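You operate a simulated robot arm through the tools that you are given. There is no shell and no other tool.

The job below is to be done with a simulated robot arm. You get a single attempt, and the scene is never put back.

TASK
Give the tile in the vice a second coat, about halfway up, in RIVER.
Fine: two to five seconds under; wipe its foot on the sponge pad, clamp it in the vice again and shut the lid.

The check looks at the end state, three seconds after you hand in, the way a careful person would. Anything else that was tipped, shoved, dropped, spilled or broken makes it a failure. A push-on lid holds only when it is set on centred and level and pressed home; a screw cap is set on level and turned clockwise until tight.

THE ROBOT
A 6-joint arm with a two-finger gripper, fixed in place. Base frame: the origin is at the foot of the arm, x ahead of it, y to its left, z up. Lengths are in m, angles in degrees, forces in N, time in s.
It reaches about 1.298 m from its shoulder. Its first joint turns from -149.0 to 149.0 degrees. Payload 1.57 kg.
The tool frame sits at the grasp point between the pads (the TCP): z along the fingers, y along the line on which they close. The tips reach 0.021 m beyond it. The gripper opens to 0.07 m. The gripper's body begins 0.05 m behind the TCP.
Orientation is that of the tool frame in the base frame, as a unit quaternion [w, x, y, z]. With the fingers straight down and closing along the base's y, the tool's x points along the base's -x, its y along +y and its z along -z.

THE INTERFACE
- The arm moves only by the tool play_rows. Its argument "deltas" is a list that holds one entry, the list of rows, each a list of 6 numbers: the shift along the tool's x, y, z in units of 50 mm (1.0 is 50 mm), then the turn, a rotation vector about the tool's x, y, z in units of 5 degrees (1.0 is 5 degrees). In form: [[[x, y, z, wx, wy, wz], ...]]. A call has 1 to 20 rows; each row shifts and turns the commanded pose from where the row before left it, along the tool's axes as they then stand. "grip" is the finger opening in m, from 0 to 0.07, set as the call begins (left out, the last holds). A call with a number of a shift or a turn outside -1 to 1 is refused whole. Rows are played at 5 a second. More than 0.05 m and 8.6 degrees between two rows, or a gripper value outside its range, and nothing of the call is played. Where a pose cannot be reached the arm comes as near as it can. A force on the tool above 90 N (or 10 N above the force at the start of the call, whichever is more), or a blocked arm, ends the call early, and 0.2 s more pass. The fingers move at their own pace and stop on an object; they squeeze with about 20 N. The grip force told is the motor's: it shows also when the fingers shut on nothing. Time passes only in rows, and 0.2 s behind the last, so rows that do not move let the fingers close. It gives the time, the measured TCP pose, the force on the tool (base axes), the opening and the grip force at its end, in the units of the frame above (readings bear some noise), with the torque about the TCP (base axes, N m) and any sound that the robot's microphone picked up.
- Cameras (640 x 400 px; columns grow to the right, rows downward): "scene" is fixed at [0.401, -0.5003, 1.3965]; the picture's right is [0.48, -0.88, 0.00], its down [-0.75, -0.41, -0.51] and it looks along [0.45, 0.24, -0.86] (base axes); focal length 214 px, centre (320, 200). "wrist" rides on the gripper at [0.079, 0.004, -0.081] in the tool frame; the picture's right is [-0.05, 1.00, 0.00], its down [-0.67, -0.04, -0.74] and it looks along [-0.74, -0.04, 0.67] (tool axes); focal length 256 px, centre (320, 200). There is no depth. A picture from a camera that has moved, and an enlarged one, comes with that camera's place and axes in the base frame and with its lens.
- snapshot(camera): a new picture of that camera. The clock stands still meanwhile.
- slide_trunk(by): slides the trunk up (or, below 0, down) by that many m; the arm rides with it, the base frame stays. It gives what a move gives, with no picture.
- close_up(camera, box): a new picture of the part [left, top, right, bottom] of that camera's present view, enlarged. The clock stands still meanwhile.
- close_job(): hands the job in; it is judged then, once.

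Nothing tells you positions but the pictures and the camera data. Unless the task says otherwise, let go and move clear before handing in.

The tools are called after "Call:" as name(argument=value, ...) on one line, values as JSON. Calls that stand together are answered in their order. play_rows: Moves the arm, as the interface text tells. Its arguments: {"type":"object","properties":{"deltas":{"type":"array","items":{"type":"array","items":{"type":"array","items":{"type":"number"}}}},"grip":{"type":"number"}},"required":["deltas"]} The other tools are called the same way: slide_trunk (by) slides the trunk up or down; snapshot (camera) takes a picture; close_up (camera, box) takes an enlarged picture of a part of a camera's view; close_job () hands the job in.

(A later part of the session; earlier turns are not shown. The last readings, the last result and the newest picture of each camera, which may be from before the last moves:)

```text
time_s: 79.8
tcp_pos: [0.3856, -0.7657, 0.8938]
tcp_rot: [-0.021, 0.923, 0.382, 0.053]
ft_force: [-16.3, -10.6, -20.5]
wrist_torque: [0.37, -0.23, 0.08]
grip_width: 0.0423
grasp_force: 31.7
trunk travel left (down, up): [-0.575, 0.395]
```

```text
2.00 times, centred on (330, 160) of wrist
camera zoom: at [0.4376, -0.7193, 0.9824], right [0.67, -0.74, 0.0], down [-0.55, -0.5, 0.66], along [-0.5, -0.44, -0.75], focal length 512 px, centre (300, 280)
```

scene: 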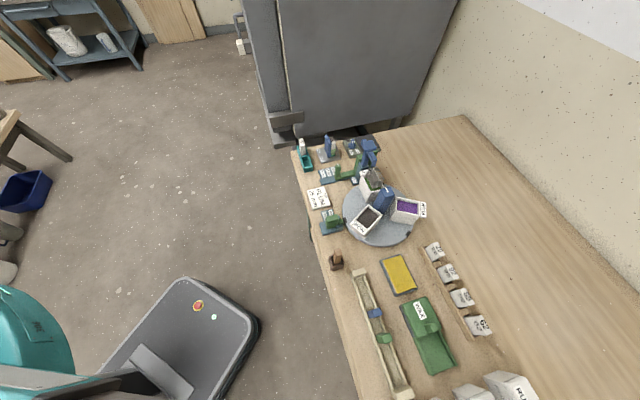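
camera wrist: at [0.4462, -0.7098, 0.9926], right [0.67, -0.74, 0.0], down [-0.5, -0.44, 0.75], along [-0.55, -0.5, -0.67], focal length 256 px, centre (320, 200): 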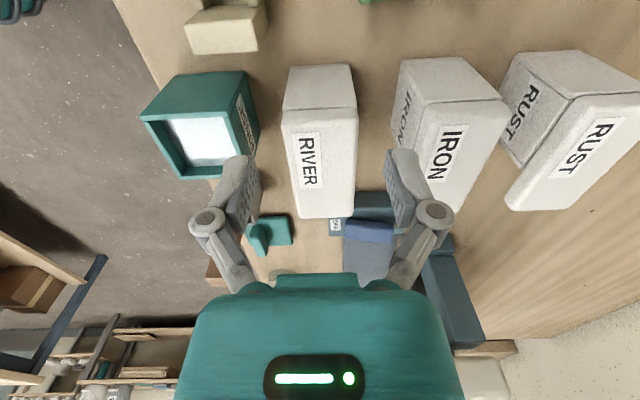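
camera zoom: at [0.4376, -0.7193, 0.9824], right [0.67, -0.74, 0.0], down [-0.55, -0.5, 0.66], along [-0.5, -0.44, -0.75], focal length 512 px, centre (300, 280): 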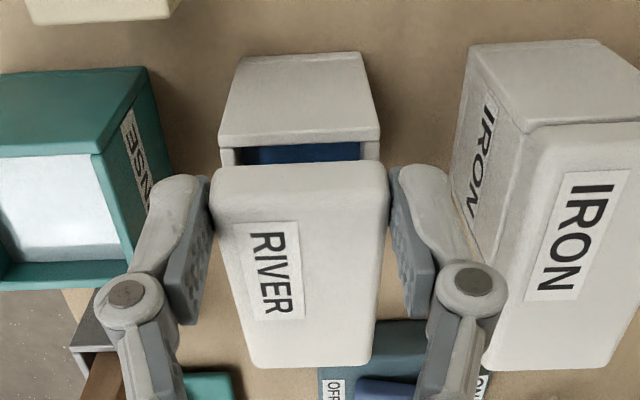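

Call:
play_rows(deltas=[[[-0.05, 0, 0, 0, 0.5, 0], [-0.03, 0, 0, 0, 0.3, 0], [0, 0, 0, 0, 0, 0]]])

Call:
slide_trunk(by=0.003)

Call:
play_rows(deltas=[[[-0.04, 0, 0, 0, 0.5, 0], [-0.03, 0, 0, 0, 0.5, 0], [0, 0, 0, 0, 0, 0]]])

Call:
close_up(camera="wrist", box=[240, 60, 420, 260])

```text
time_s: 80.6
tcp_pos: [0.3838, -0.7683, 0.8963]
tcp_rot: [-0.034, 0.92, 0.381, 0.085]
ft_force: [-5.2, -1.1, -8.7]
wrist_torque: [0.43, 0.1, -0.25]
grip_width: 0.042
grasp_force: 32.5
trunk travel left (down, up): [-0.575, 0.395]
```

```text
time_s: 81.2
tcp_pos: [0.3843, -0.7683, 0.8986]
tcp_rot: [-0.034, 0.92, 0.381, 0.085]
ft_force: [-6.4, 4.1, -19.8]
wrist_torque: [0.62, -0.46, 0.0]
grip_width: 0.0418
grasp_force: 32.4
trunk travel left (down, up): [-0.578, 0.392]
```

```text
time_s: 82.0
tcp_pos: [0.3816, -0.7702, 0.9022]
tcp_rot: [-0.051, 0.915, 0.38, 0.125]
ft_force: [-7.0, 10.7, -19.8]
wrist_torque: [0.74, -0.55, 0.03]
grip_width: 0.0422
grasp_force: 32.1
out of reach, approached as far as the arm can: row 2
trunk travel left (down, up): [-0.578, 0.392]
```

```text
2.00 times, centred on (330, 160) of wrist
camera zoom: at [0.4232, -0.7335, 1.0019], right [0.67, -0.74, -0.01], down [-0.62, -0.57, 0.54], along [-0.41, -0.35, -0.84], focal length 512 px, centre (300, 280)
```

zoom: 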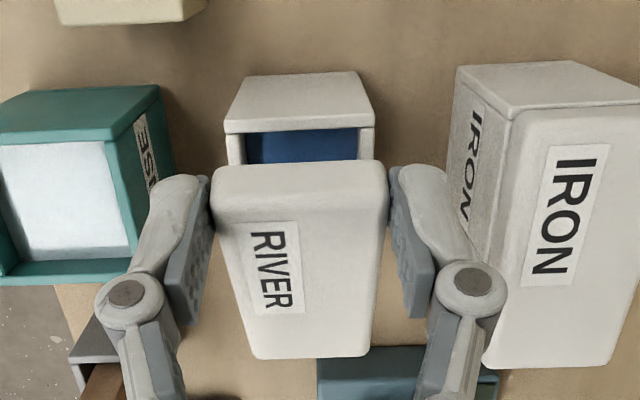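

Call:
play_rows(deltas=[[[-0.04, 0, 0, 0, 0.5, 0], [-0.04, 0, 0, 0, 0.5, 0], [-0.04, 0, 0, 0, 0.5, 0], [-0.04, 0, 0, 0, 0.5, 0], [0, 0, 0, 0, 0, 0]]])

Call:
close_up(camera="wrist", box=[240, 60, 420, 260])

```text
time_s: 83.2
tcp_pos: [0.3752, -0.7757, 0.9139]
tcp_rot: [-0.084, 0.901, 0.373, 0.203]
ft_force: [-14.6, 7.0, -24.6]
wrist_torque: [0.44, -0.17, 0.08]
grip_width: 0.0418
grasp_force: 31.6
out of reach, approached as far as the arm can: row 2, 3, 4
trunk travel left (down, up): [-0.578, 0.392]
```

```text
2.00 times, centred on (330, 160) of wrist
camera zoom: at [0.404, -0.7527, 1.0208], right [0.67, -0.74, -0.02], down [-0.68, -0.63, 0.39], along [-0.3, -0.25, -0.92], focal length 512 px, centre (300, 280)
```

zoom: 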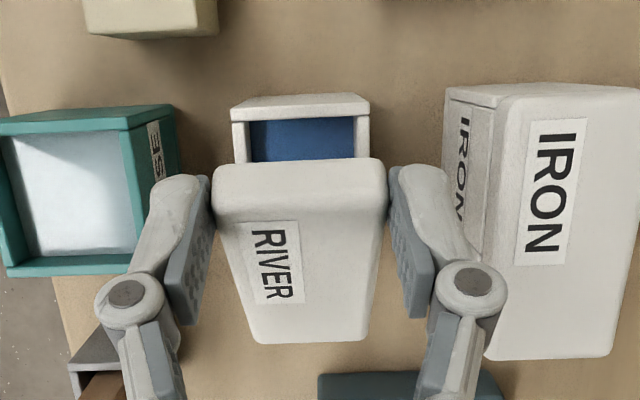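

Call:
slide_trunk(by=-0.004)

Call:
play_rows(deltas=[[[-0.05, -0.02, 0, 0, 0.5, 0], [-0.05, 0, 0, 0, 0.5, 0], [0, 0, 0, 0, 0, 0]]])

Call:
slide_trunk(by=-0.005)

Call:
play_rows(deltas=[[[-0.05, 0, 0, 0, 0.5, 0], [-0.05, 0, 0, 0, 0.5, 0], [0, 0, 0, 0, 0, 0]]])

Call:
snapshot(camera="wrist")

```text
time_s: 83.7
tcp_pos: [0.3765, -0.7752, 0.9121]
tcp_rot: [-0.081, 0.901, 0.374, 0.205]
ft_force: [-7.4, -5.4, 11.2]
wrist_torque: [-0.48, 0.69, -0.1]
grip_width: 0.0421
grasp_force: 32.2
trunk travel left (down, up): [-0.574, 0.396]
```

```text
time_s: 84.5
tcp_pos: [0.3736, -0.7793, 0.9164]
tcp_rot: [-0.1, 0.891, 0.37, 0.242]
ft_force: [-7.4, 1.1, -26.2]
wrist_torque: [0.38, -0.31, -0.01]
grip_width: 0.0417
grasp_force: 31.5
out of reach, approached as far as the arm can: row 1, 2
trunk travel left (down, up): [-0.574, 0.396]
```

```text
time_s: 85.0
tcp_pos: [0.374, -0.7774, 0.915]
tcp_rot: [-0.097, 0.891, 0.37, 0.244]
ft_force: [4.8, -10.1, 16.3]
wrist_torque: [-0.51, 0.42, -0.29]
grip_width: 0.042
grasp_force: 32.0
trunk travel left (down, up): [-0.569, 0.401]
```

```text
time_s: 85.8
tcp_pos: [0.3704, -0.7815, 0.9206]
tcp_rot: [-0.114, 0.881, 0.365, 0.28]
ft_force: [2.5, -11.8, -6.3]
wrist_torque: [-0.18, 0.04, -0.21]
grip_width: 0.042
grasp_force: 31.6
out of reach, approached as far as the arm can: row 1, 2
trunk travel left (down, up): [-0.569, 0.401]
```

```text
taken
camera wrist: at [0.3848, -0.7717, 1.0327], right [0.67, -0.74, -0.03], down [-0.72, -0.66, 0.22], along [-0.18, -0.13, -0.97], focal length 256 px, centre (320, 200)
```

wrist: 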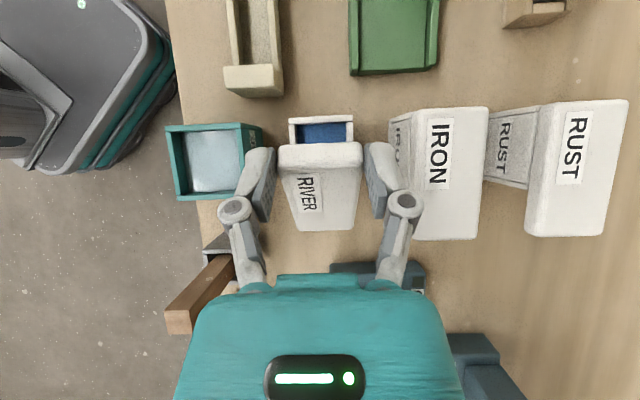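

The lid is at about 35° and tracking well. I'll continue along the arc with the trunk coming down.

Call:
slide_trunk(by=-0.004)

Call:
play_rows(deltas=[[[-0.06, 0.02, 0, 0, 0.5, 0], [-0.06, 0, 0, 0, 0.5, 0], [0, 0, 0, 0, 0, 0]]])

Call:
slide_trunk(by=-0.007)

Call:
play_rows(deltas=[[[-0.065, 0, 0, 0, 0.5, 0], [-0.065, 0, 0, 0, 0.5, 0], [0, 0, 0, 0, 0, 0]]])

Call:
slide_trunk(by=-0.008)

Call:
snapshot(camera="wrist")

```text
time_s: 86.3
tcp_pos: [0.3701, -0.7809, 0.9181]
tcp_rot: [-0.113, 0.88, 0.365, 0.282]
ft_force: [11.9, -16.7, 16.3]
wrist_torque: [-0.6, 0.23, -0.25]
grip_width: 0.0417
grasp_force: 32.0
trunk travel left (down, up): [-0.565, 0.405]
```

```text
time_s: 87.2
tcp_pos: [0.365, -0.7849, 0.9255]
tcp_rot: [-0.132, 0.868, 0.36, 0.316]
ft_force: [-5.8, 0.9, -30.0]
wrist_torque: [0.26, -0.24, 0.09]
grip_width: 0.0419
grasp_force: 32.1
out of reach, approached as far as the arm can: row 1, 2
trunk travel left (down, up): [-0.565, 0.405]
```

```text
time_s: 87.7
tcp_pos: [0.3684, -0.7833, 0.9209]
tcp_rot: [-0.13, 0.866, 0.361, 0.32]
ft_force: [5.7, 0.5, 5.7]
wrist_torque: [0.21, -0.02, 0.11]
grip_width: 0.0417
grasp_force: 32.2
trunk travel left (down, up): [-0.558, 0.412]
```

```text
time_s: 88.5
tcp_pos: [0.3617, -0.7907, 0.9293]
tcp_rot: [-0.146, 0.854, 0.352, 0.354]
ft_force: [-12.9, 1.9, -34.2]
wrist_torque: [-0.08, -0.01, 0.17]
grip_width: 0.0419
grasp_force: 32.2
out of reach, approached as far as the arm can: row 1, 2
trunk travel left (down, up): [-0.558, 0.412]
```

```text
time_s: 89.1
tcp_pos: [0.3651, -0.7865, 0.9244]
tcp_rot: [-0.146, 0.852, 0.355, 0.356]
ft_force: [7.1, 0.6, 6.8]
wrist_torque: [0.4, 0.02, 0.23]
grip_width: 0.0419
grasp_force: 29.3
trunk travel left (down, up): [-0.55, 0.42]
```

```text
taken
camera wrist: at [0.3664, -0.7897, 1.038], right [0.68, -0.73, -0.03], down [-0.73, -0.68, 0.05], along [-0.06, -0.01, -1.0], focal length 256 px, centre (320, 200)
```

wrist: 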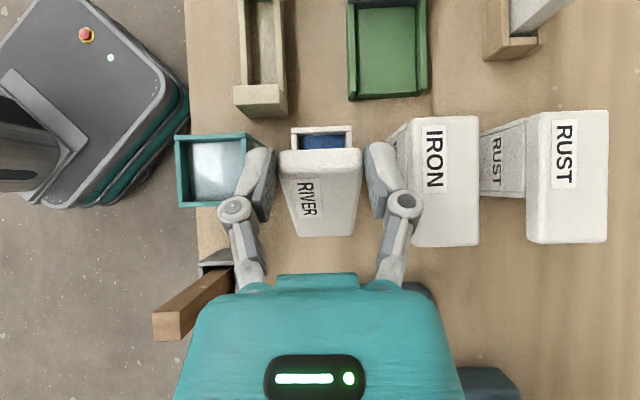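

Call:
slide_trunk(by=-0.003)

Call:
play_rows(deltas=[[[-0.07, 0, 0, 0, 0.5, 0], [-0.07, 0, 0, 0, 0.5, 0], [0, 0, 0, 0, 0, 0]]])

Call:
slide_trunk(by=-0.009)

Call:
play_rows(deltas=[[[-0.075, 0, 0, 0, 0.5, 0], [-0.075, 0, 0, 0, 0.5, 0], [0, 0, 0, 0, 0, 0]]])

Call:
slide_trunk(by=-0.01)

Call:
play_rows(deltas=[[[-0.08, 0, 0, 0, 0.5, 0], [-0.08, 0, 0, 0, 0.5, 0], [0, 0, 0, 0, 0, 0]]])

Call:
slide_trunk(by=-0.012)

Call:
snapshot(camera="wrist")

```text
time_s: 89.6
tcp_pos: [0.3648, -0.7859, 0.9233]
tcp_rot: [-0.144, 0.852, 0.355, 0.357]
ft_force: [18.0, -1.3, 27.5]
wrist_torque: [0.0, -0.21, -0.19]
grip_width: 0.0417
grasp_force: 32.1
trunk travel left (down, up): [-0.547, 0.423]
```

```text
time_s: 90.4
tcp_pos: [0.3569, -0.7933, 0.9293]
tcp_rot: [-0.161, 0.838, 0.346, 0.389]
ft_force: [-9.6, -1.6, -35.4]
wrist_torque: [-0.22, 0.0, 0.26]
grip_width: 0.0419
grasp_force: 32.0
out of reach, approached as far as the arm can: row 1, 2
trunk travel left (down, up): [-0.547, 0.423]
```

```text
time_s: 91.0
tcp_pos: [0.3616, -0.7899, 0.9248]
tcp_rot: [-0.16, 0.835, 0.349, 0.394]
ft_force: [9.9, -9.0, 23.2]
wrist_torque: [-0.28, 0.12, -0.22]
grip_width: 0.0423
grasp_force: 31.9
trunk travel left (down, up): [-0.538, 0.432]
```

```text
time_s: 91.8
tcp_pos: [0.3579, -0.7929, 0.9343]
tcp_rot: [-0.172, 0.822, 0.338, 0.426]
ft_force: [-19.1, 7.9, -18.4]
wrist_torque: [-0.03, 0.47, 0.09]
grip_width: 0.0418
grasp_force: 32.0
out of reach, approached as far as the arm can: row 1, 2
trunk travel left (down, up): [-0.538, 0.432]
```

```text
time_s: 92.4
tcp_pos: [0.3607, -0.7892, 0.927]
tcp_rot: [-0.17, 0.82, 0.34, 0.428]
ft_force: [-6.5, 17.6, 3.1]
wrist_torque: [0.52, -0.15, 0.22]
grip_width: 0.0421
grasp_force: 22.7
trunk travel left (down, up): [-0.528, 0.442]
```

```text
time_s: 93.2
tcp_pos: [0.3772, -0.7934, 0.937]
tcp_rot: [-0.173, 0.806, 0.325, 0.463]
ft_force: [0.6, 0.3, -0.4]
wrist_torque: [-0.01, -0.03, 0.02]
grip_width: 0.0299
grasp_force: 0.0
out of reach, approached as far as the arm can: row 1, 2
trunk travel left (down, up): [-0.528, 0.442]
```

```text
time_s: 93.8
tcp_pos: [0.3751, -0.7914, 0.9258]
tcp_rot: [-0.173, 0.806, 0.326, 0.463]
ft_force: [0.1, -0.4, 0.0]
wrist_torque: [0.03, 0.0, 0.0]
grip_width: 0.0303
grasp_force: 0.1
trunk travel left (down, up): [-0.516, 0.454]
```

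```text
taken
camera wrist: at [0.3558, -0.8131, 1.0351], right [0.67, -0.74, -0.02], down [-0.73, -0.65, -0.19], along [0.13, 0.15, -0.98], focal length 256 px, centre (320, 200)
```

wrist: 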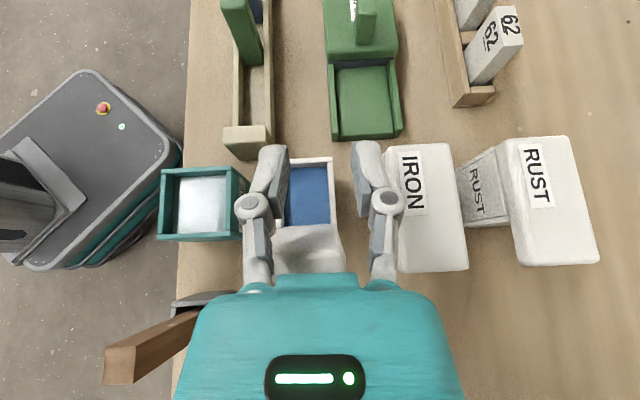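

Call:
close_up(camera="wrist", box=[220, 130, 420, 290])

Call:
snapshot(camera="scene")

```text
2.50 times, centred on (320, 210) of wrist
camera zoom: at [0.3558, -0.8131, 1.0351], right [0.67, -0.74, -0.02], down [-0.73, -0.65, -0.19], along [0.13, 0.15, -0.98], focal length 640 px, centre (320, 175)
```

zoom: 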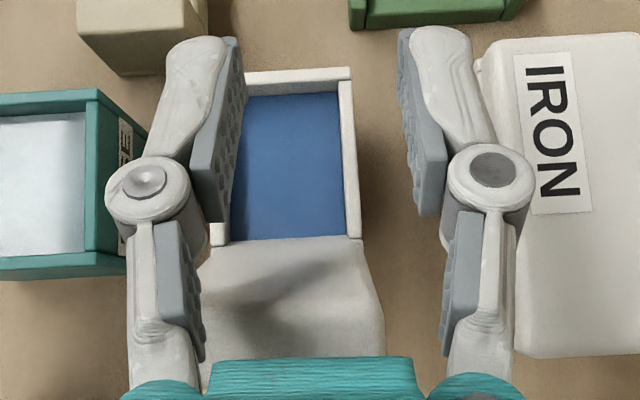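

```text
taken
```

scene: 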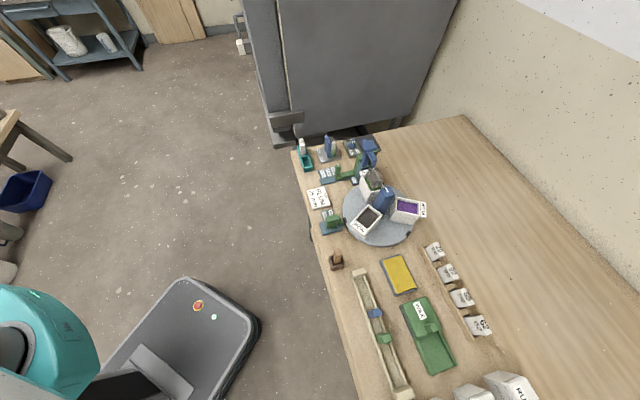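

The lid flipped past its balance point and now lies open, exposing the blue glaze. I'll raise, straighten the tool and inspect.

Call:
slide_trunk(by=0.06)

Call:
play_rows(deltas=[[[0, 0, 0, 0, -1, 0], [0, 0, 0, 0, -1, 0], [0, 0, 0, 0, -1, 0], [0, 0, 0, 0, -1, 0], [0, 0, 0, 0, -1, 0], [0, 0, 0, 0, -1, 0], [0, 0, 0, 0, -1, 0], [0, 0, 0, 0, -1, 0], [0, 0, 0, 0, -1, 0], [0, 0, 0, 0, -1, 0], [0, 0, 0, 0, -1, 0], [0, 0, 0, 0, -1, 0], [0, 0, 0, 0, 0, 0]]])

Call:
snapshot(camera="wrist")

```text
time_s: 94.8
tcp_pos: [0.3745, -0.7923, 0.9849]
tcp_rot: [-0.174, 0.806, 0.326, 0.463]
ft_force: [0.1, -0.6, 0.6]
wrist_torque: [-0.01, -0.01, 0.0]
grip_width: 0.0298
grasp_force: 0.1
trunk travel left (down, up): [-0.576, 0.394]
```

```text
time_s: 97.6
tcp_pos: [0.3746, -0.7917, 0.8944]
tcp_rot: [0.012, 0.929, 0.37, -0.004]
ft_force: [-0.5, -0.2, 0.4]
wrist_torque: [-0.02, 0.02, 0.04]
grip_width: 0.0299
grasp_force: 0.1
out of reach, approached as far as the arm can: row 1, 2, 3, 4, 5, 6, 7, 8, 9, 10
trunk travel left (down, up): [-0.576, 0.394]
```

```text
taken
camera wrist: at [0.436, -0.7379, 0.9746], right [0.65, -0.76, 0.02], down [-0.51, -0.41, 0.75], along [-0.57, -0.5, -0.66], focal length 256 px, centre (320, 200)
```

wrist: 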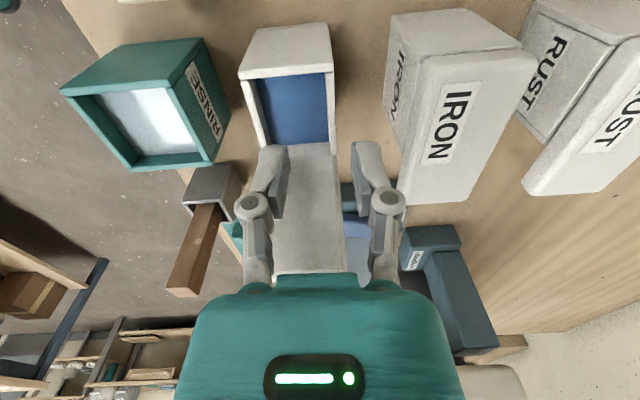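

Call:
slide_trunk(by=0.09)

Call:
snapshot(camera="wrist")

Call:
close_up(camera="wrist", box=[240, 60, 400, 260])

```text
time_s: 98.8
tcp_pos: [0.3749, -0.7919, 0.9856]
tcp_rot: [0.013, 0.929, 0.369, -0.003]
ft_force: [-0.6, 0.0, 0.1]
wrist_torque: [0.01, -0.01, -0.01]
grip_width: 0.0303
grasp_force: 0.0
trunk travel left (down, up): [-0.666, 0.304]
```

```text
taken
camera wrist: at [0.4358, -0.7381, 1.0646], right [0.65, -0.76, 0.02], down [-0.51, -0.41, 0.75], along [-0.57, -0.5, -0.66], focal length 256 px, centre (320, 200)
```

wrist: 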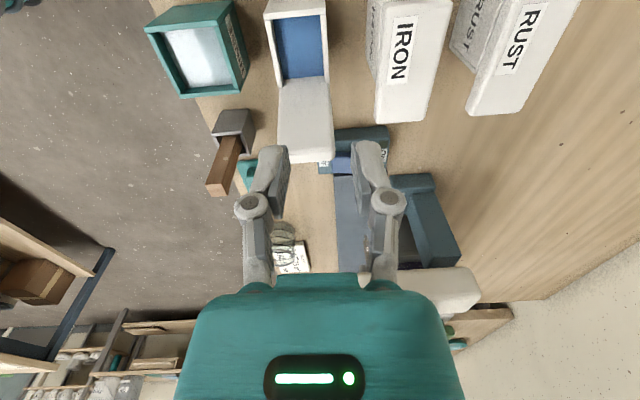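

```text
2.00 times, centred on (320, 160) of wrist
camera zoom: at [0.4358, -0.7381, 1.0646], right [0.65, -0.76, 0.02], down [-0.51, -0.41, 0.75], along [-0.57, -0.5, -0.66], focal length 512 px, centre (320, 280)
```

zoom: 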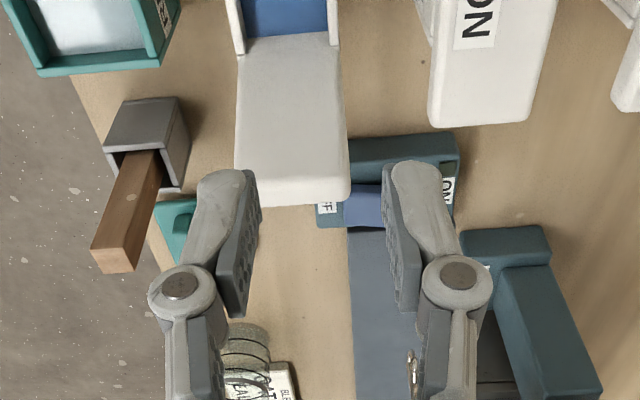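

The lid stays open by itself at about 115°. I'll correct the small residual tilt and look straight down into the jar to measure the opening and paint level.

Call:
play_rows(deltas=[[[0, 0, 0, 0.246, 0.18, -0.34], [0.37, -0.22, 0, 0, 0, 0], [0, 0, 0, 0, 0, 0]]], grip=0.06)

Call:
play_rows(deltas=[[[0, 0, 0, 0, 1, 0], [0, 0, 0, 0, 1, 0], [0, 0, 0, 0, 1, 0], [0, 0, 0, 0, 1, 0], [0, 0, 0, 0, 1, 0], [0, 0, 0, 0, 1, 0], [0, 0, 0, 0, 1, 0], [0, 0, 0, 0, 1, 0], [0, 0, 0, 0, 0, 0]]])

Call:
snapshot(camera="wrist")

Call:
close_up(camera="wrist", box=[240, 100, 400, 260])

```text
time_s: 99.6
tcp_pos: [0.3812, -0.7704, 0.9856]
tcp_rot: [0.0, 0.923, 0.384, 0.0]
ft_force: [-0.7, -0.1, -0.5]
wrist_torque: [-0.03, 0.01, 0.01]
grip_width: 0.0602
grasp_force: 0.0
trunk travel left (down, up): [-0.666, 0.304]
```

```text
time_s: 101.6
tcp_pos: [0.3803, -0.7723, 1.0278]
tcp_rot: [-0.133, 0.868, 0.36, 0.317]
ft_force: [0.1, 0.3, 0.2]
wrist_torque: [-0.04, -0.01, 0.02]
grip_width: 0.0601
grasp_force: 0.0
out of reach, approached as far as the arm can: row 3, 4, 5, 6, 7, 8
trunk travel left (down, up): [-0.666, 0.304]
```

```text
taken
camera wrist: at [0.3895, -0.768, 1.1413], right [0.68, -0.73, -0.04], down [-0.72, -0.68, 0.14], along [-0.13, -0.07, -0.99], focal length 256 px, centre (320, 200)
```

wrist: 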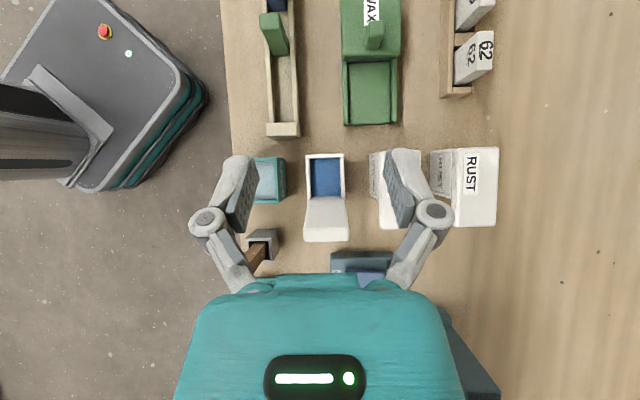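

```text
2.50 times, centred on (320, 180) of wrist
camera zoom: at [0.3895, -0.768, 1.1413], right [0.68, -0.73, -0.04], down [-0.72, -0.68, 0.14], along [-0.13, -0.07, -0.99], focal length 640 px, centre (320, 250)
```

zoom: 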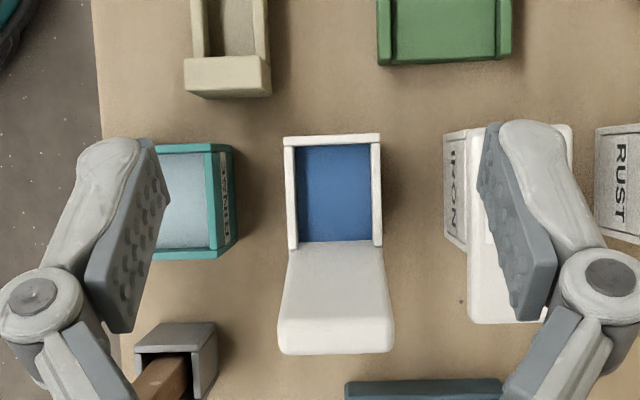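

The jar mouth is about 34 mm across and at least 43 mm long, so the tile fits with its width along the jar. Now I'll take an oblique view from the side to read the paint level.

Call:
play_rows(deltas=[[[0, 0, 0, 0, -1, 0], [0, 0, 0, 0, -1, 0], [0, 0, 0, 0, -1, 0], [0, 0, 0, 0, -1, 0], [0, 0, 0, 0, -1, 0], [0, 0, 0, 0, -1, 0], [0, 0, 0, 0, -1, 0], [0, 0, 0, 0, -1, 0], [0.04, -0.61, 0, 0, 0, 0], [0.04, -0.61, 0, 0, 0, 0], [0.04, -0.61, 0, 0, 0, 0], [0.04, -0.61, 0, 0, 0, 0]]])

Call:
play_rows(deltas=[[[0, 0, 0, 0, 0, -1], [0, 0, 0, 0, 0, -1], [0, 0, 0, 0, 0, -1], [0, 0, 0, 0, 0, -1], [0, 0, 0, 0, 0, -1], [0, 0, 0, 0, 0, -1], [0, 0, 0, 0, 0, -1], [0, 0, 0, 0, 0, -1], [0, 0, 0, 0, 0, -1], [0, 0, 0, 0, 0, -1], [0, 0, 0, 0, 0, -1], [0, 0, 0, 0, 0, -1], [0, 0, 0, 0, 0, -1], [0, 0, 0, 0, 0, -1], [0, 0, 0, 0, 0, -1], [0, 0, 0, 0, 0, -1], [0, 0, 0, 0, 0, -1], [0, 0, 0, 0, 0, -1]]])

Call:
snapshot(camera="wrist")

```text
time_s: 104.2
tcp_pos: [0.2998, -0.6788, 0.9847]
tcp_rot: [-0.001, 0.924, 0.383, 0.001]
ft_force: [0.1, 0.2, -0.6]
wrist_torque: [0.05, -0.01, -0.02]
grip_width: 0.0601
grasp_force: 0.0
out of reach, approached as far as the arm can: row 1, 2, 3, 4, 5, 6, 9
trunk travel left (down, up): [-0.666, 0.304]
```

```text
time_s: 108.0
tcp_pos: [0.2999, -0.6794, 0.9851]
tcp_rot: [0.0, 0.381, 0.925, 0.002]
ft_force: [-0.4, 0.7, -0.3]
wrist_torque: [0.0, 0.0, 0.01]
grip_width: 0.0605
grasp_force: 0.0
trunk travel left (down, up): [-0.666, 0.304]
```

```text
taken
camera wrist: at [0.2466, -0.6201, 1.0657], right [0.74, 0.67, 0.0], down [0.45, -0.5, 0.74], along [0.5, -0.55, -0.67], focal length 256 px, centre (320, 200)
```

wrist: 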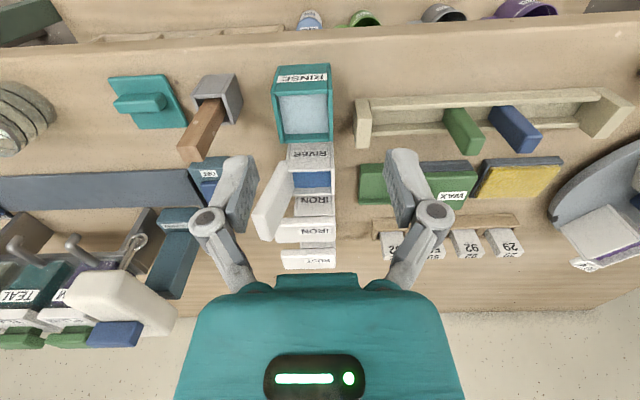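

Call:
close_up(camera="wrist", box=[240, 130, 360, 270])

Call:
close_up(camera="wrist", box=[270, 140, 345, 205])

```text
2.86 times, centred on (300, 200) of wrist
camera zoom: at [0.2466, -0.6201, 1.0657], right [0.74, 0.67, 0.0], down [0.45, -0.5, 0.74], along [0.5, -0.55, -0.67], focal length 731 px, centre (377, 200)
```

zoom: 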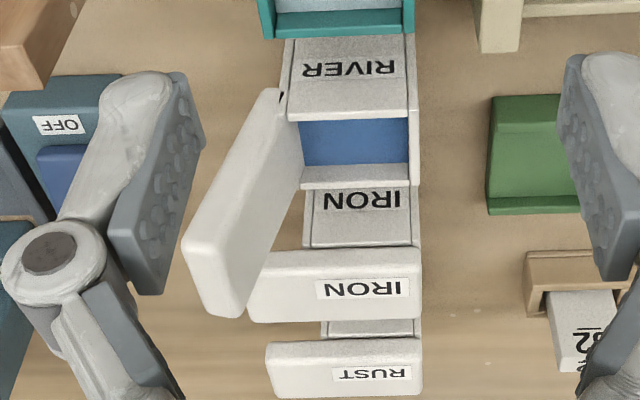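

```text
6.15 times, centred on (308, 172) of wrist
camera zoom: at [0.2466, -0.6201, 1.0657], right [0.74, 0.67, 0.0], down [0.45, -0.5, 0.74], along [0.5, -0.55, -0.67], focal length 1575 px, centre (397, 369)
```

zoom: 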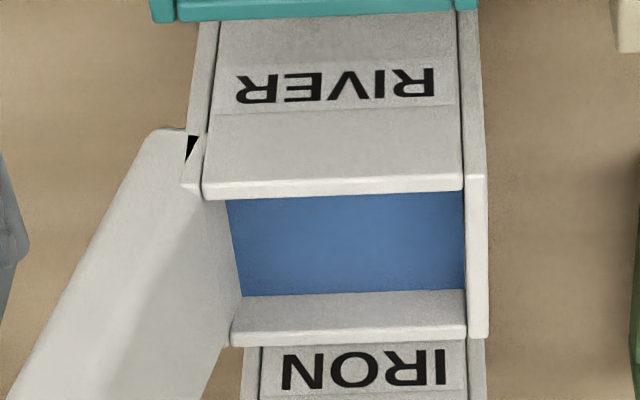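

The paint surface is at z≈0.849, the rim at 0.859, and the mouth's inner size is about 41 x 33 mm, centred near (0.376, -0.775). Now I'll go to the vice.

Call:
play_rows(deltas=[[[-0.169, 0.959, 0, 0, 0, 0], [-0.169, 0.959, 0, 0, 0, 0], [-0.169, 0.959, 0, 0, 0, 0], [-0.169, 0.959, 0, 0, 0, 0], [-0.169, 0.959, 0, 0, 0, 0], [-0.169, 0.959, 0, 0, 0, 0], [-0.169, 0.959, 0, 0, 0, 0], [-0.169, 0.959, 0, 0, 0, 0], [-0.169, 0.959, 0, 0, 0, 0], [-0.169, 0.959, 0, 0, 0, 0], [-0.169, 0.959, 0, 0, 0, 0], [-0.169, 0.959, 0, 0, 0, 0], [-0.169, 0.959, 0, 0, 0, 0], [-0.169, 0.959, 0, 0, 0, 0], [-0.169, 0.959, 0, 0, 0, 0], [0, 0, 0, 0, 0, 0]]])

Call:
snapshot(camera="wrist")

Call:
close_up(camera="scene", box=[300, 110, 380, 170])

```text
time_s: 111.4
tcp_pos: [0.8965, -0.2596, 0.9838]
tcp_rot: [0.0, 0.382, 0.924, -0.001]
ft_force: [-0.1, 0.3, 0.4]
wrist_torque: [-0.02, 0.03, 0.0]
grip_width: 0.0602
grasp_force: 0.2
trunk travel left (down, up): [-0.666, 0.304]
```

```text
taken
camera wrist: at [0.8441, -0.2008, 1.0656], right [0.74, 0.67, 0.0], down [0.45, -0.5, 0.74], along [0.5, -0.55, -0.67], focal length 256 px, centre (320, 200)
```

wrist: 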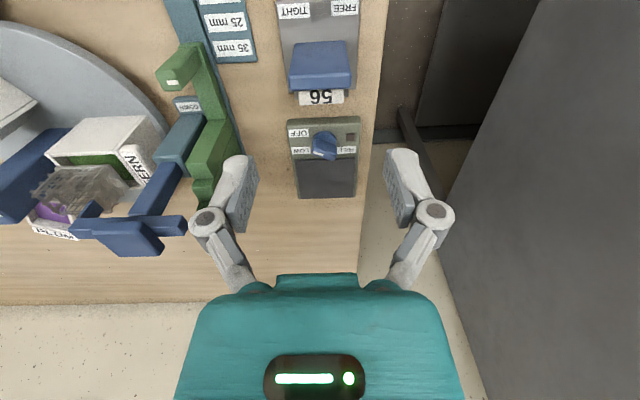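

```text
6.67 times, centred on (340, 140) of scene
camera zoom: at [0.401, -0.5003, 1.3965], right [0.48, -0.88, 0.0], down [-0.75, -0.41, -0.51], along [0.45, 0.24, -0.86], focal length 1430 px, centre (187, 600)
```

zoom: 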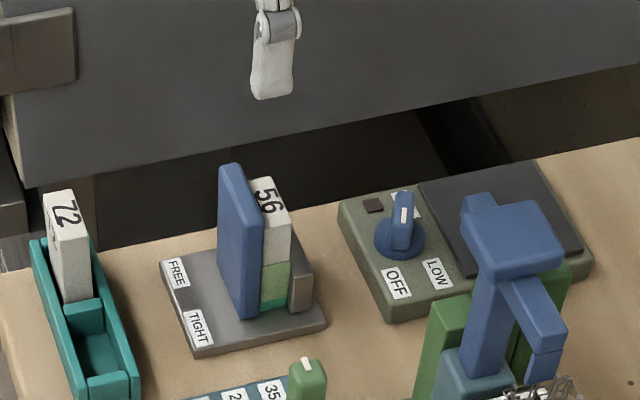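

Call:
close_up(camera="wrist", box=[265, 0, 375, 120])

```text
3.33 times, centred on (320, 60) of wrist
camera zoom: at [0.8441, -0.2008, 1.0656], right [0.74, 0.67, 0.0], down [0.45, -0.5, 0.74], along [0.5, -0.55, -0.67], focal length 853 px, centre (320, 667)
```

zoom: 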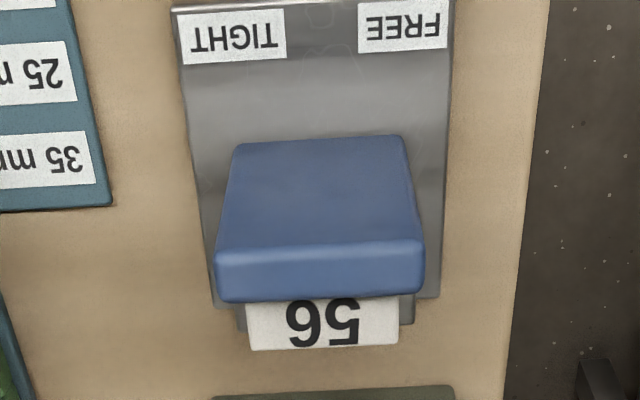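

The vice geometry is consistent: slab centre (0.898, -0.261), tile centre (0.909, -0.271). I'll grip the slab across its width and test pulling it away from the tile.

Call:
play_rows(deltas=[[[-0.048, 0.006, 0, 0, 0, 0], [0, 0, 0, 0, 0, 0]]], grip=0.064)

Call:
slide_trunk(by=-0.09)

Call:
snapshot(camera="wrist")

Call:
close_up(camera="scene", box=[300, 110, 380, 170])

```text
time_s: 112.0
tcp_pos: [0.8993, -0.2618, 0.9846]
tcp_rot: [0.0, 0.383, 0.924, -0.001]
ft_force: [0.1, 0.0, -0.5]
wrist_torque: [-0.02, 0.0, -0.01]
grip_width: 0.0641
grasp_force: 0.0
trunk travel left (down, up): [-0.666, 0.304]
```

```text
time_s: 113.3
tcp_pos: [0.8984, -0.2634, 0.8952]
tcp_rot: [0.0, 0.382, 0.924, 0.0]
ft_force: [0.0, -0.5, 0.6]
wrist_torque: [0.01, -0.02, -0.01]
grip_width: 0.064
grasp_force: 0.0
trunk travel left (down, up): [-0.576, 0.394]
```

```text
taken
camera wrist: at [0.846, -0.2029, 0.9757], right [0.74, 0.67, 0.0], down [0.45, -0.5, 0.74], along [0.5, -0.55, -0.67], focal length 256 px, centre (320, 200)
```

wrist: 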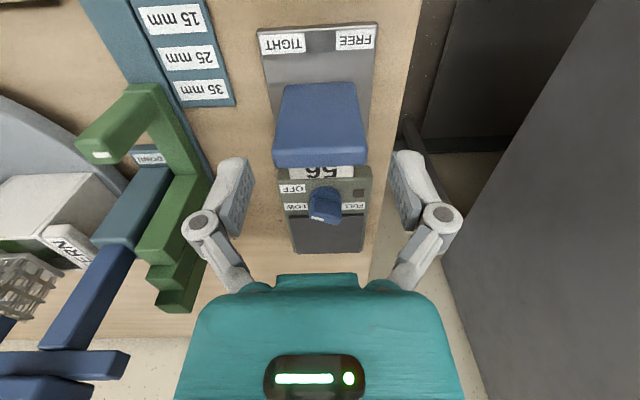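

```text
6.67 times, centred on (340, 140) of scene
camera zoom: at [0.401, -0.5003, 1.3965], right [0.48, -0.88, 0.0], down [-0.75, -0.41, -0.51], along [0.45, 0.24, -0.86], focal length 1430 px, centre (187, 600)
```

zoom: 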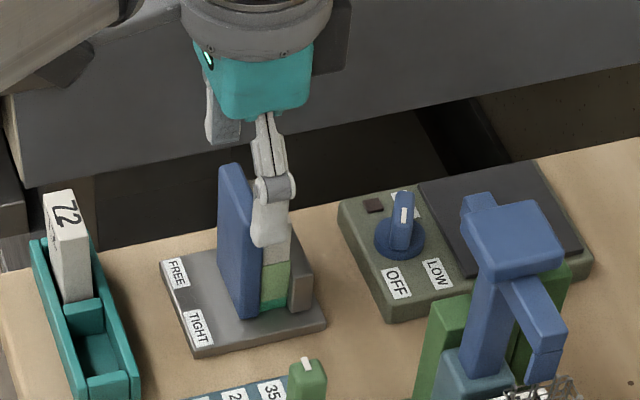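

Call:
slide_trunk(by=-0.04)

Call:
snapshot(camera="wrist")

Call:
close_up(camera="scene", box=[310, 120, 370, 165])

```text
time_s: 114.1
tcp_pos: [0.8984, -0.2617, 0.8544]
tcp_rot: [0.0, 0.382, 0.924, 0.0]
ft_force: [-0.2, 0.4, 1.2]
wrist_torque: [-0.01, -0.02, -0.02]
grip_width: 0.064
grasp_force: 0.1
trunk travel left (down, up): [-0.536, 0.434]
```

```text
taken
camera wrist: at [0.846, -0.2028, 0.9357], right [0.74, 0.67, 0.0], down [0.45, -0.5, 0.74], along [0.5, -0.55, -0.67], focal length 256 px, centre (320, 200)
```

wrist: 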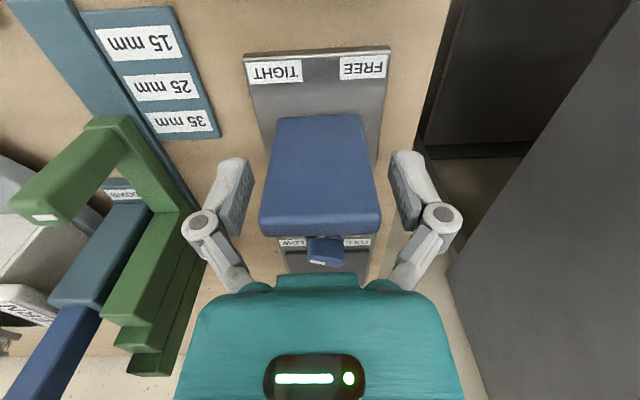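

```text
8.89 times, centred on (340, 142) of scene
camera zoom: at [0.401, -0.5003, 1.3965], right [0.48, -0.88, 0.0], down [-0.75, -0.41, -0.51], along [0.45, 0.24, -0.86], focal length 1906 px, centre (142, 711)
```

zoom: 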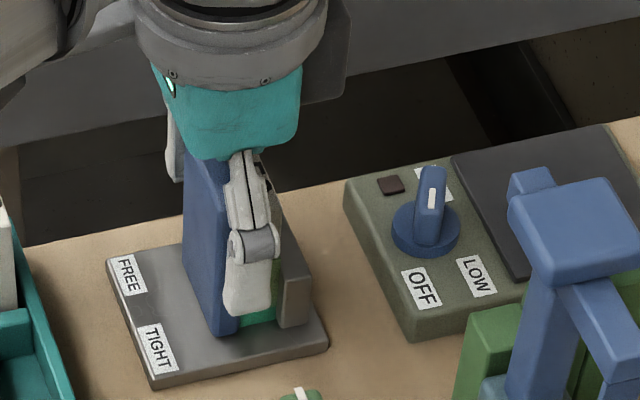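

Call:
play_rows(deltas=[[[0, 0, 0, 0, 0, 0], [0, 0, 0, 0, 0, 0], [0, 0, 0, 0, 0, 0], [0, 0, 0, 0, 0, 0]]], grip=0.03)

Call:
play_rows(deltas=[[[0.04, 0, 0, 0, 0, 0], [0, 0, 0, 0, 0, 0]]])

Call:
close_up(camera="scene", box=[310, 120, 370, 165])

```text
time_s: 115.1
tcp_pos: [0.8983, -0.263, 0.8539]
tcp_rot: [0.0, 0.382, 0.924, 0.001]
ft_force: [0.1, -0.6, 3.0]
wrist_torque: [-0.1, -0.1, -0.13]
grip_width: 0.046
grasp_force: 32.1
trunk travel left (down, up): [-0.536, 0.434]
```

```text
time_s: 115.7
tcp_pos: [0.8978, -0.2606, 0.8542]
tcp_rot: [0.0, 0.382, 0.924, 0.0]
ft_force: [1.2, 0.0, 3.4]
wrist_torque: [-0.09, -0.04, -0.1]
grip_width: 0.046
grasp_force: 32.5
trunk travel left (down, up): [-0.536, 0.434]
```

```text
8.89 times, centred on (340, 142) of scene
camera zoom: at [0.401, -0.5003, 1.3965], right [0.48, -0.88, 0.0], down [-0.75, -0.41, -0.51], along [0.45, 0.24, -0.86], focal length 1906 px, centre (142, 711)
```

zoom: 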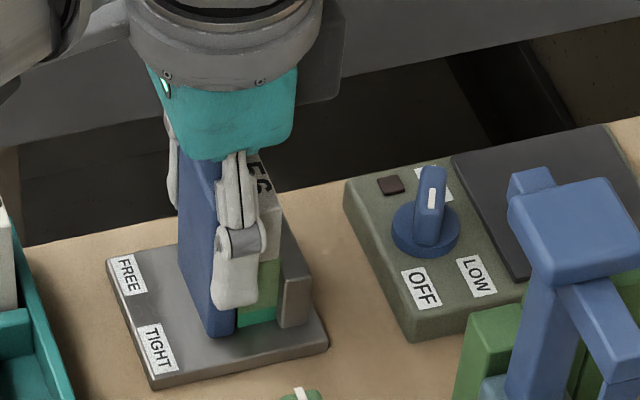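

The slab slides freely away from the tile. I'll pull it farther towards FREE.

Call:
play_rows(deltas=[[[0.06, 0, 0, 0, 0, 0], [0.06, 0, 0, 0, 0, 0], [0.06, 0, 0, 0, 0, 0], [0, 0, 0, 0, 0, 0]]])

Call:
close_up(camera="scene", box=[310, 120, 370, 165])

```text
time_s: 116.7
tcp_pos: [0.8928, -0.2556, 0.8544]
tcp_rot: [0.002, 0.383, 0.924, 0.001]
ft_force: [18.7, -17.2, 10.5]
wrist_torque: [-0.27, -0.3, -0.07]
grip_width: 0.0462
grasp_force: 31.8
trunk travel left (down, up): [-0.536, 0.434]
```

```text
8.89 times, centred on (340, 142) of scene
camera zoom: at [0.401, -0.5003, 1.3965], right [0.48, -0.88, 0.0], down [-0.75, -0.41, -0.51], along [0.45, 0.24, -0.86], focal length 1906 px, centre (142, 711)
```

zoom: 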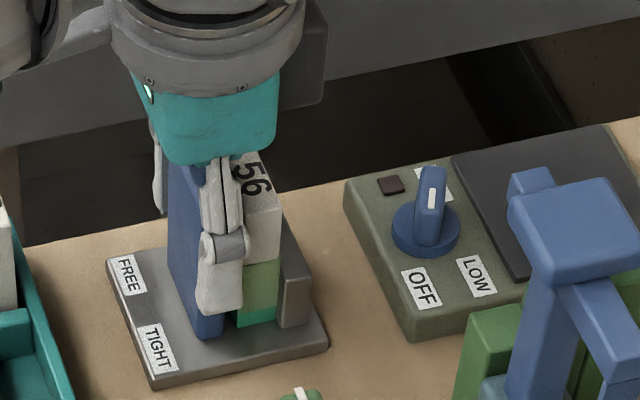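

The slab hit its stop after about 9 mm, which is the FREE position, and the tile stands on its own. I'll release the slab and line up over the tile's sides.

Call:
play_rows(deltas=[[[0, 0, 0, 0, 0, 0], [0, 0, 0, 0, 0, 0], [0, 0, 0, 0, 0, 0]]], grip=0.064)

Call:
slide_trunk(by=0.06)

Call:
play_rows(deltas=[[[-0.224, 0, 0, 0, 0, 0], [-0.224, 0, 0, 0, 0, 0], [0, 0, 0, 0, 0, 0]]])

Call:
snapshot(camera="wrist")

Call:
close_up(camera="scene", box=[310, 120, 370, 165])

```text
time_s: 117.5
tcp_pos: [0.8909, -0.2544, 0.8551]
tcp_rot: [-0.001, 0.382, 0.924, 0.0]
ft_force: [-0.6, 0.3, 0.0]
wrist_torque: [-0.02, 0.0, 0.0]
grip_width: 0.0641
grasp_force: 0.1
trunk travel left (down, up): [-0.536, 0.434]
```

```text
time_s: 118.5
tcp_pos: [0.8915, -0.2549, 0.915]
tcp_rot: [0.0, 0.382, 0.924, 0.0]
ft_force: [0.1, -0.3, -0.3]
wrist_torque: [-0.01, -0.02, -0.01]
grip_width: 0.0638
grasp_force: 0.1
trunk travel left (down, up): [-0.596, 0.374]
```

```text
time_s: 119.3
tcp_pos: [0.9069, -0.2701, 0.9133]
tcp_rot: [0.001, 0.382, 0.924, 0.0]
ft_force: [-0.7, 0.4, -0.4]
wrist_torque: [0.01, -0.03, -0.02]
grip_width: 0.0639
grasp_force: 0.2
trunk travel left (down, up): [-0.596, 0.374]
```

```text
taken
camera wrist: at [0.8545, -0.2106, 0.9956], right [0.74, 0.67, 0.0], down [0.45, -0.5, 0.74], along [0.5, -0.55, -0.67], focal length 256 px, centre (320, 200)
```

wrist: 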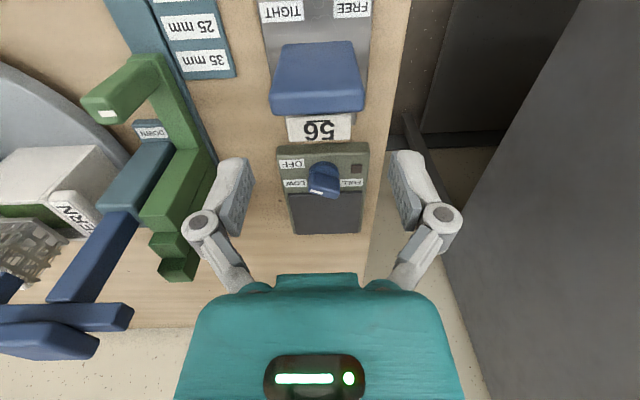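

```text
8.89 times, centred on (340, 142) of scene
camera zoom: at [0.401, -0.5003, 1.3965], right [0.48, -0.88, 0.0], down [-0.75, -0.41, -0.51], along [0.45, 0.24, -0.86], focal length 1906 px, centre (142, 711)
```

zoom: 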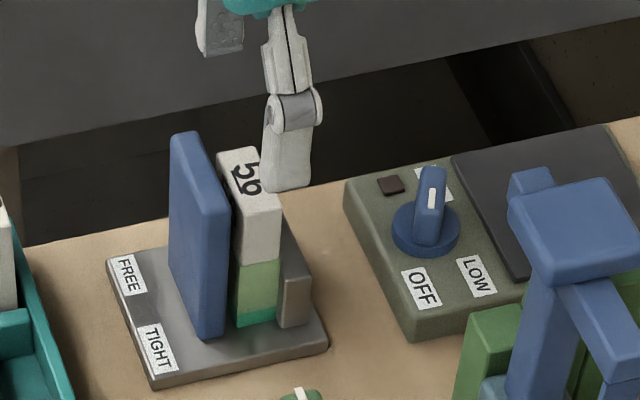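

Call:
close_up(camera="wrist", box=[250, 30, 390, 160])

Call:
close_up(camera="scene", box=[322, 130, 346, 160])

```text
3.08 times, centred on (320, 95) of wrist
camera zoom: at [0.8545, -0.2106, 0.9956], right [0.74, 0.67, 0.0], down [0.45, -0.5, 0.74], along [0.5, -0.55, -0.67], focal length 788 px, centre (320, 523)
```

zoom: 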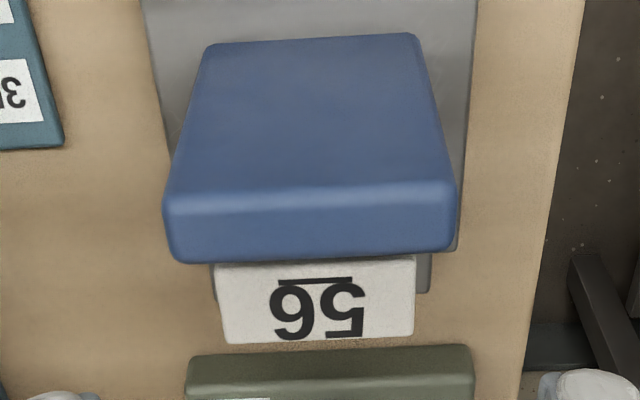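

```text
13.33 times, centred on (334, 145) of scene
camera zoom: at [0.401, -0.5003, 1.3965], right [0.48, -0.88, 0.0], down [-0.75, -0.41, -0.51], along [0.45, 0.24, -0.86], focal length 2860 px, centre (133, 933)
```

zoom: 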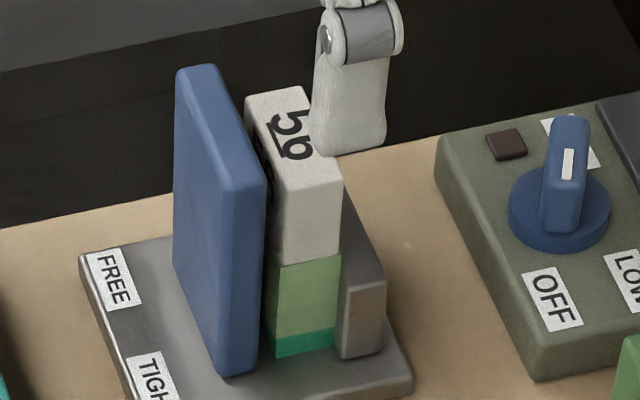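

Tile 56 is 36 mm wide with its centre almost exactly under the TCP. I'll descend and grip its top 20 mm by the sides.

Call:
slide_trunk(by=-0.046)

Call:
close_up(camera="scene", box=[310, 120, 370, 165])

Call:
snapshot(camera="wrist")

```text
time_s: 120.2
tcp_pos: [0.907, -0.2704, 0.8677]
tcp_rot: [0.0, 0.382, 0.924, 0.0]
ft_force: [-0.3, 0.6, -0.2]
wrist_torque: [-0.02, 0.01, 0.01]
grip_width: 0.0638
grasp_force: 0.1
trunk travel left (down, up): [-0.55, 0.42]
```

```text
8.89 times, centred on (340, 142) of scene
camera zoom: at [0.401, -0.5003, 1.3965], right [0.48, -0.88, 0.0], down [-0.75, -0.41, -0.51], along [0.45, 0.24, -0.86], focal length 1906 px, centre (142, 711)
```

zoom: 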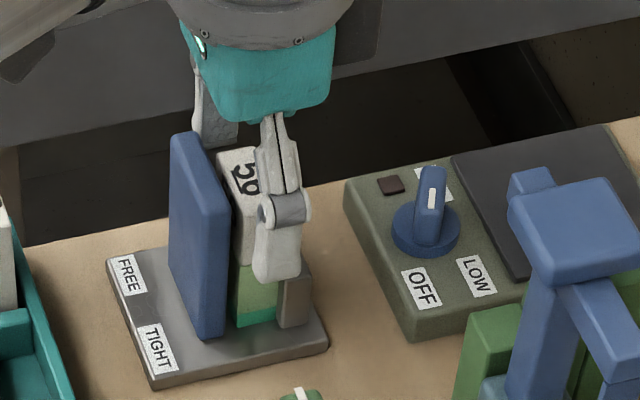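

```text
taken
camera wrist: at [0.8543, -0.2105, 0.9497], right [0.74, 0.67, 0.0], down [0.45, -0.5, 0.74], along [0.5, -0.55, -0.67], focal length 256 px, centre (320, 200)
```

wrist: 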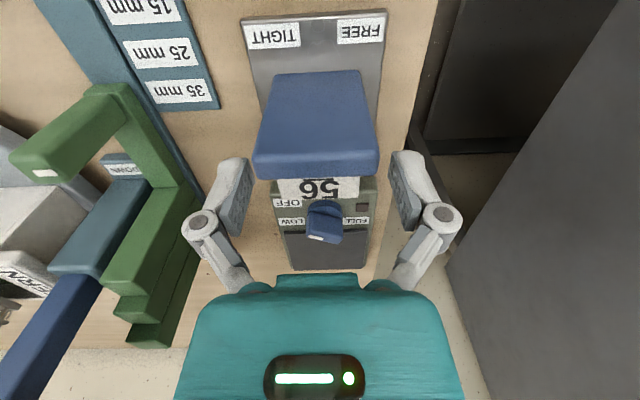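

Call:
play_rows(deltas=[[[-0.01, 0, 0, 0, 0, 0], [0, 0, 0, 0, 0, 0], [0, 0, 0, 0, 0, 0], [0, 0, 0, 0, 0, 0]]], grip=0.025)

Call:
close_up(camera="scene", box=[310, 120, 370, 165])

```text
time_s: 121.2
tcp_pos: [0.9066, -0.2691, 0.8685]
tcp_rot: [0.0, 0.383, 0.924, 0.001]
ft_force: [0.1, -1.5, 3.6]
wrist_torque: [-0.02, 0.04, 0.0]
grip_width: 0.0353
grasp_force: 19.9
trunk travel left (down, up): [-0.55, 0.42]
```

```text
8.89 times, centred on (340, 142) of scene
camera zoom: at [0.401, -0.5003, 1.3965], right [0.48, -0.88, 0.0], down [-0.75, -0.41, -0.51], along [0.45, 0.24, -0.86], focal length 1906 px, centre (142, 711)
```

zoom: 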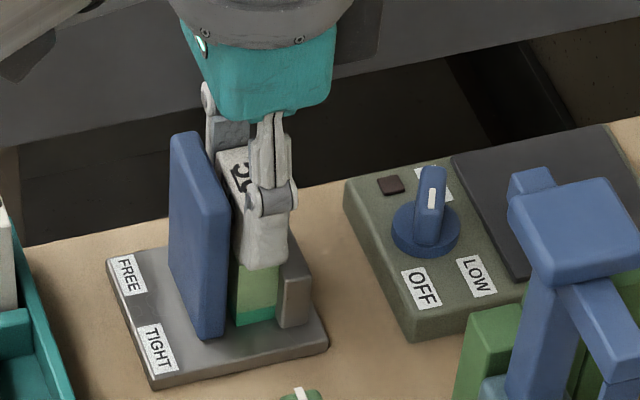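

The grip works, at 35 mm width, but it's a bit deep for clearing the jar rim. I'll regrip 6 mm higher and then lift.

Call:
play_rows(deltas=[[[0, 0, 0, 0, 0, 0], [0, 0, 0, 0, 0, 0]]], grip=0.045)

Call:
slide_trunk(by=0.006)

Call:
play_rows(deltas=[[[-0.015, 0, 0, 0, 0, 0], [0, 0, 0, 0, 0, 0], [0, 0, 0, 0, 0, 0], [0, 0, 0, 0, 0, 0]]], grip=0.02)

Call:
slide_trunk(by=0.015)

Call:
close_up(camera="scene", box=[310, 120, 370, 165])

```text
time_s: 121.8
tcp_pos: [0.9073, -0.2708, 0.8681]
tcp_rot: [0.001, 0.383, 0.924, 0.001]
ft_force: [0.0, -1.2, 0.0]
wrist_torque: [-0.01, 0.0, 0.0]
grip_width: 0.045
grasp_force: 0.1
trunk travel left (down, up): [-0.55, 0.42]
```

```text
time_s: 122.3
tcp_pos: [0.907, -0.2702, 0.8738]
tcp_rot: [-0.001, 0.381, 0.924, 0.0]
ft_force: [0.2, 0.5, -0.1]
wrist_torque: [0.01, -0.02, -0.01]
grip_width: 0.0448
grasp_force: 0.1
trunk travel left (down, up): [-0.556, 0.414]
```

```text
time_s: 123.3
tcp_pos: [0.9088, -0.2699, 0.8748]
tcp_rot: [0.001, 0.381, 0.925, 0.001]
ft_force: [-0.2, 1.3, 1.5]
wrist_torque: [-0.02, 0.03, -0.01]
grip_width: 0.0354
grasp_force: 19.8
trunk travel left (down, up): [-0.556, 0.414]
```

```text
time_s: 124.0
tcp_pos: [0.909, -0.2705, 0.8916]
tcp_rot: [0.0, 0.383, 0.924, 0.0]
ft_force: [-0.6, -1.1, -0.8]
wrist_torque: [0.05, 0.05, 0.0]
grip_width: 0.0353
grasp_force: 20.3
trunk travel left (down, up): [-0.571, 0.399]
```

```text
8.89 times, centred on (340, 142) of scene
camera zoom: at [0.401, -0.5003, 1.3965], right [0.48, -0.88, 0.0], down [-0.75, -0.41, -0.51], along [0.45, 0.24, -0.86], focal length 1906 px, centre (142, 711)
```

zoom: 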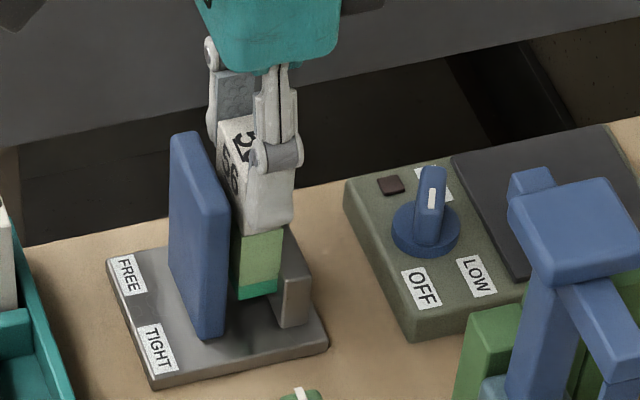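

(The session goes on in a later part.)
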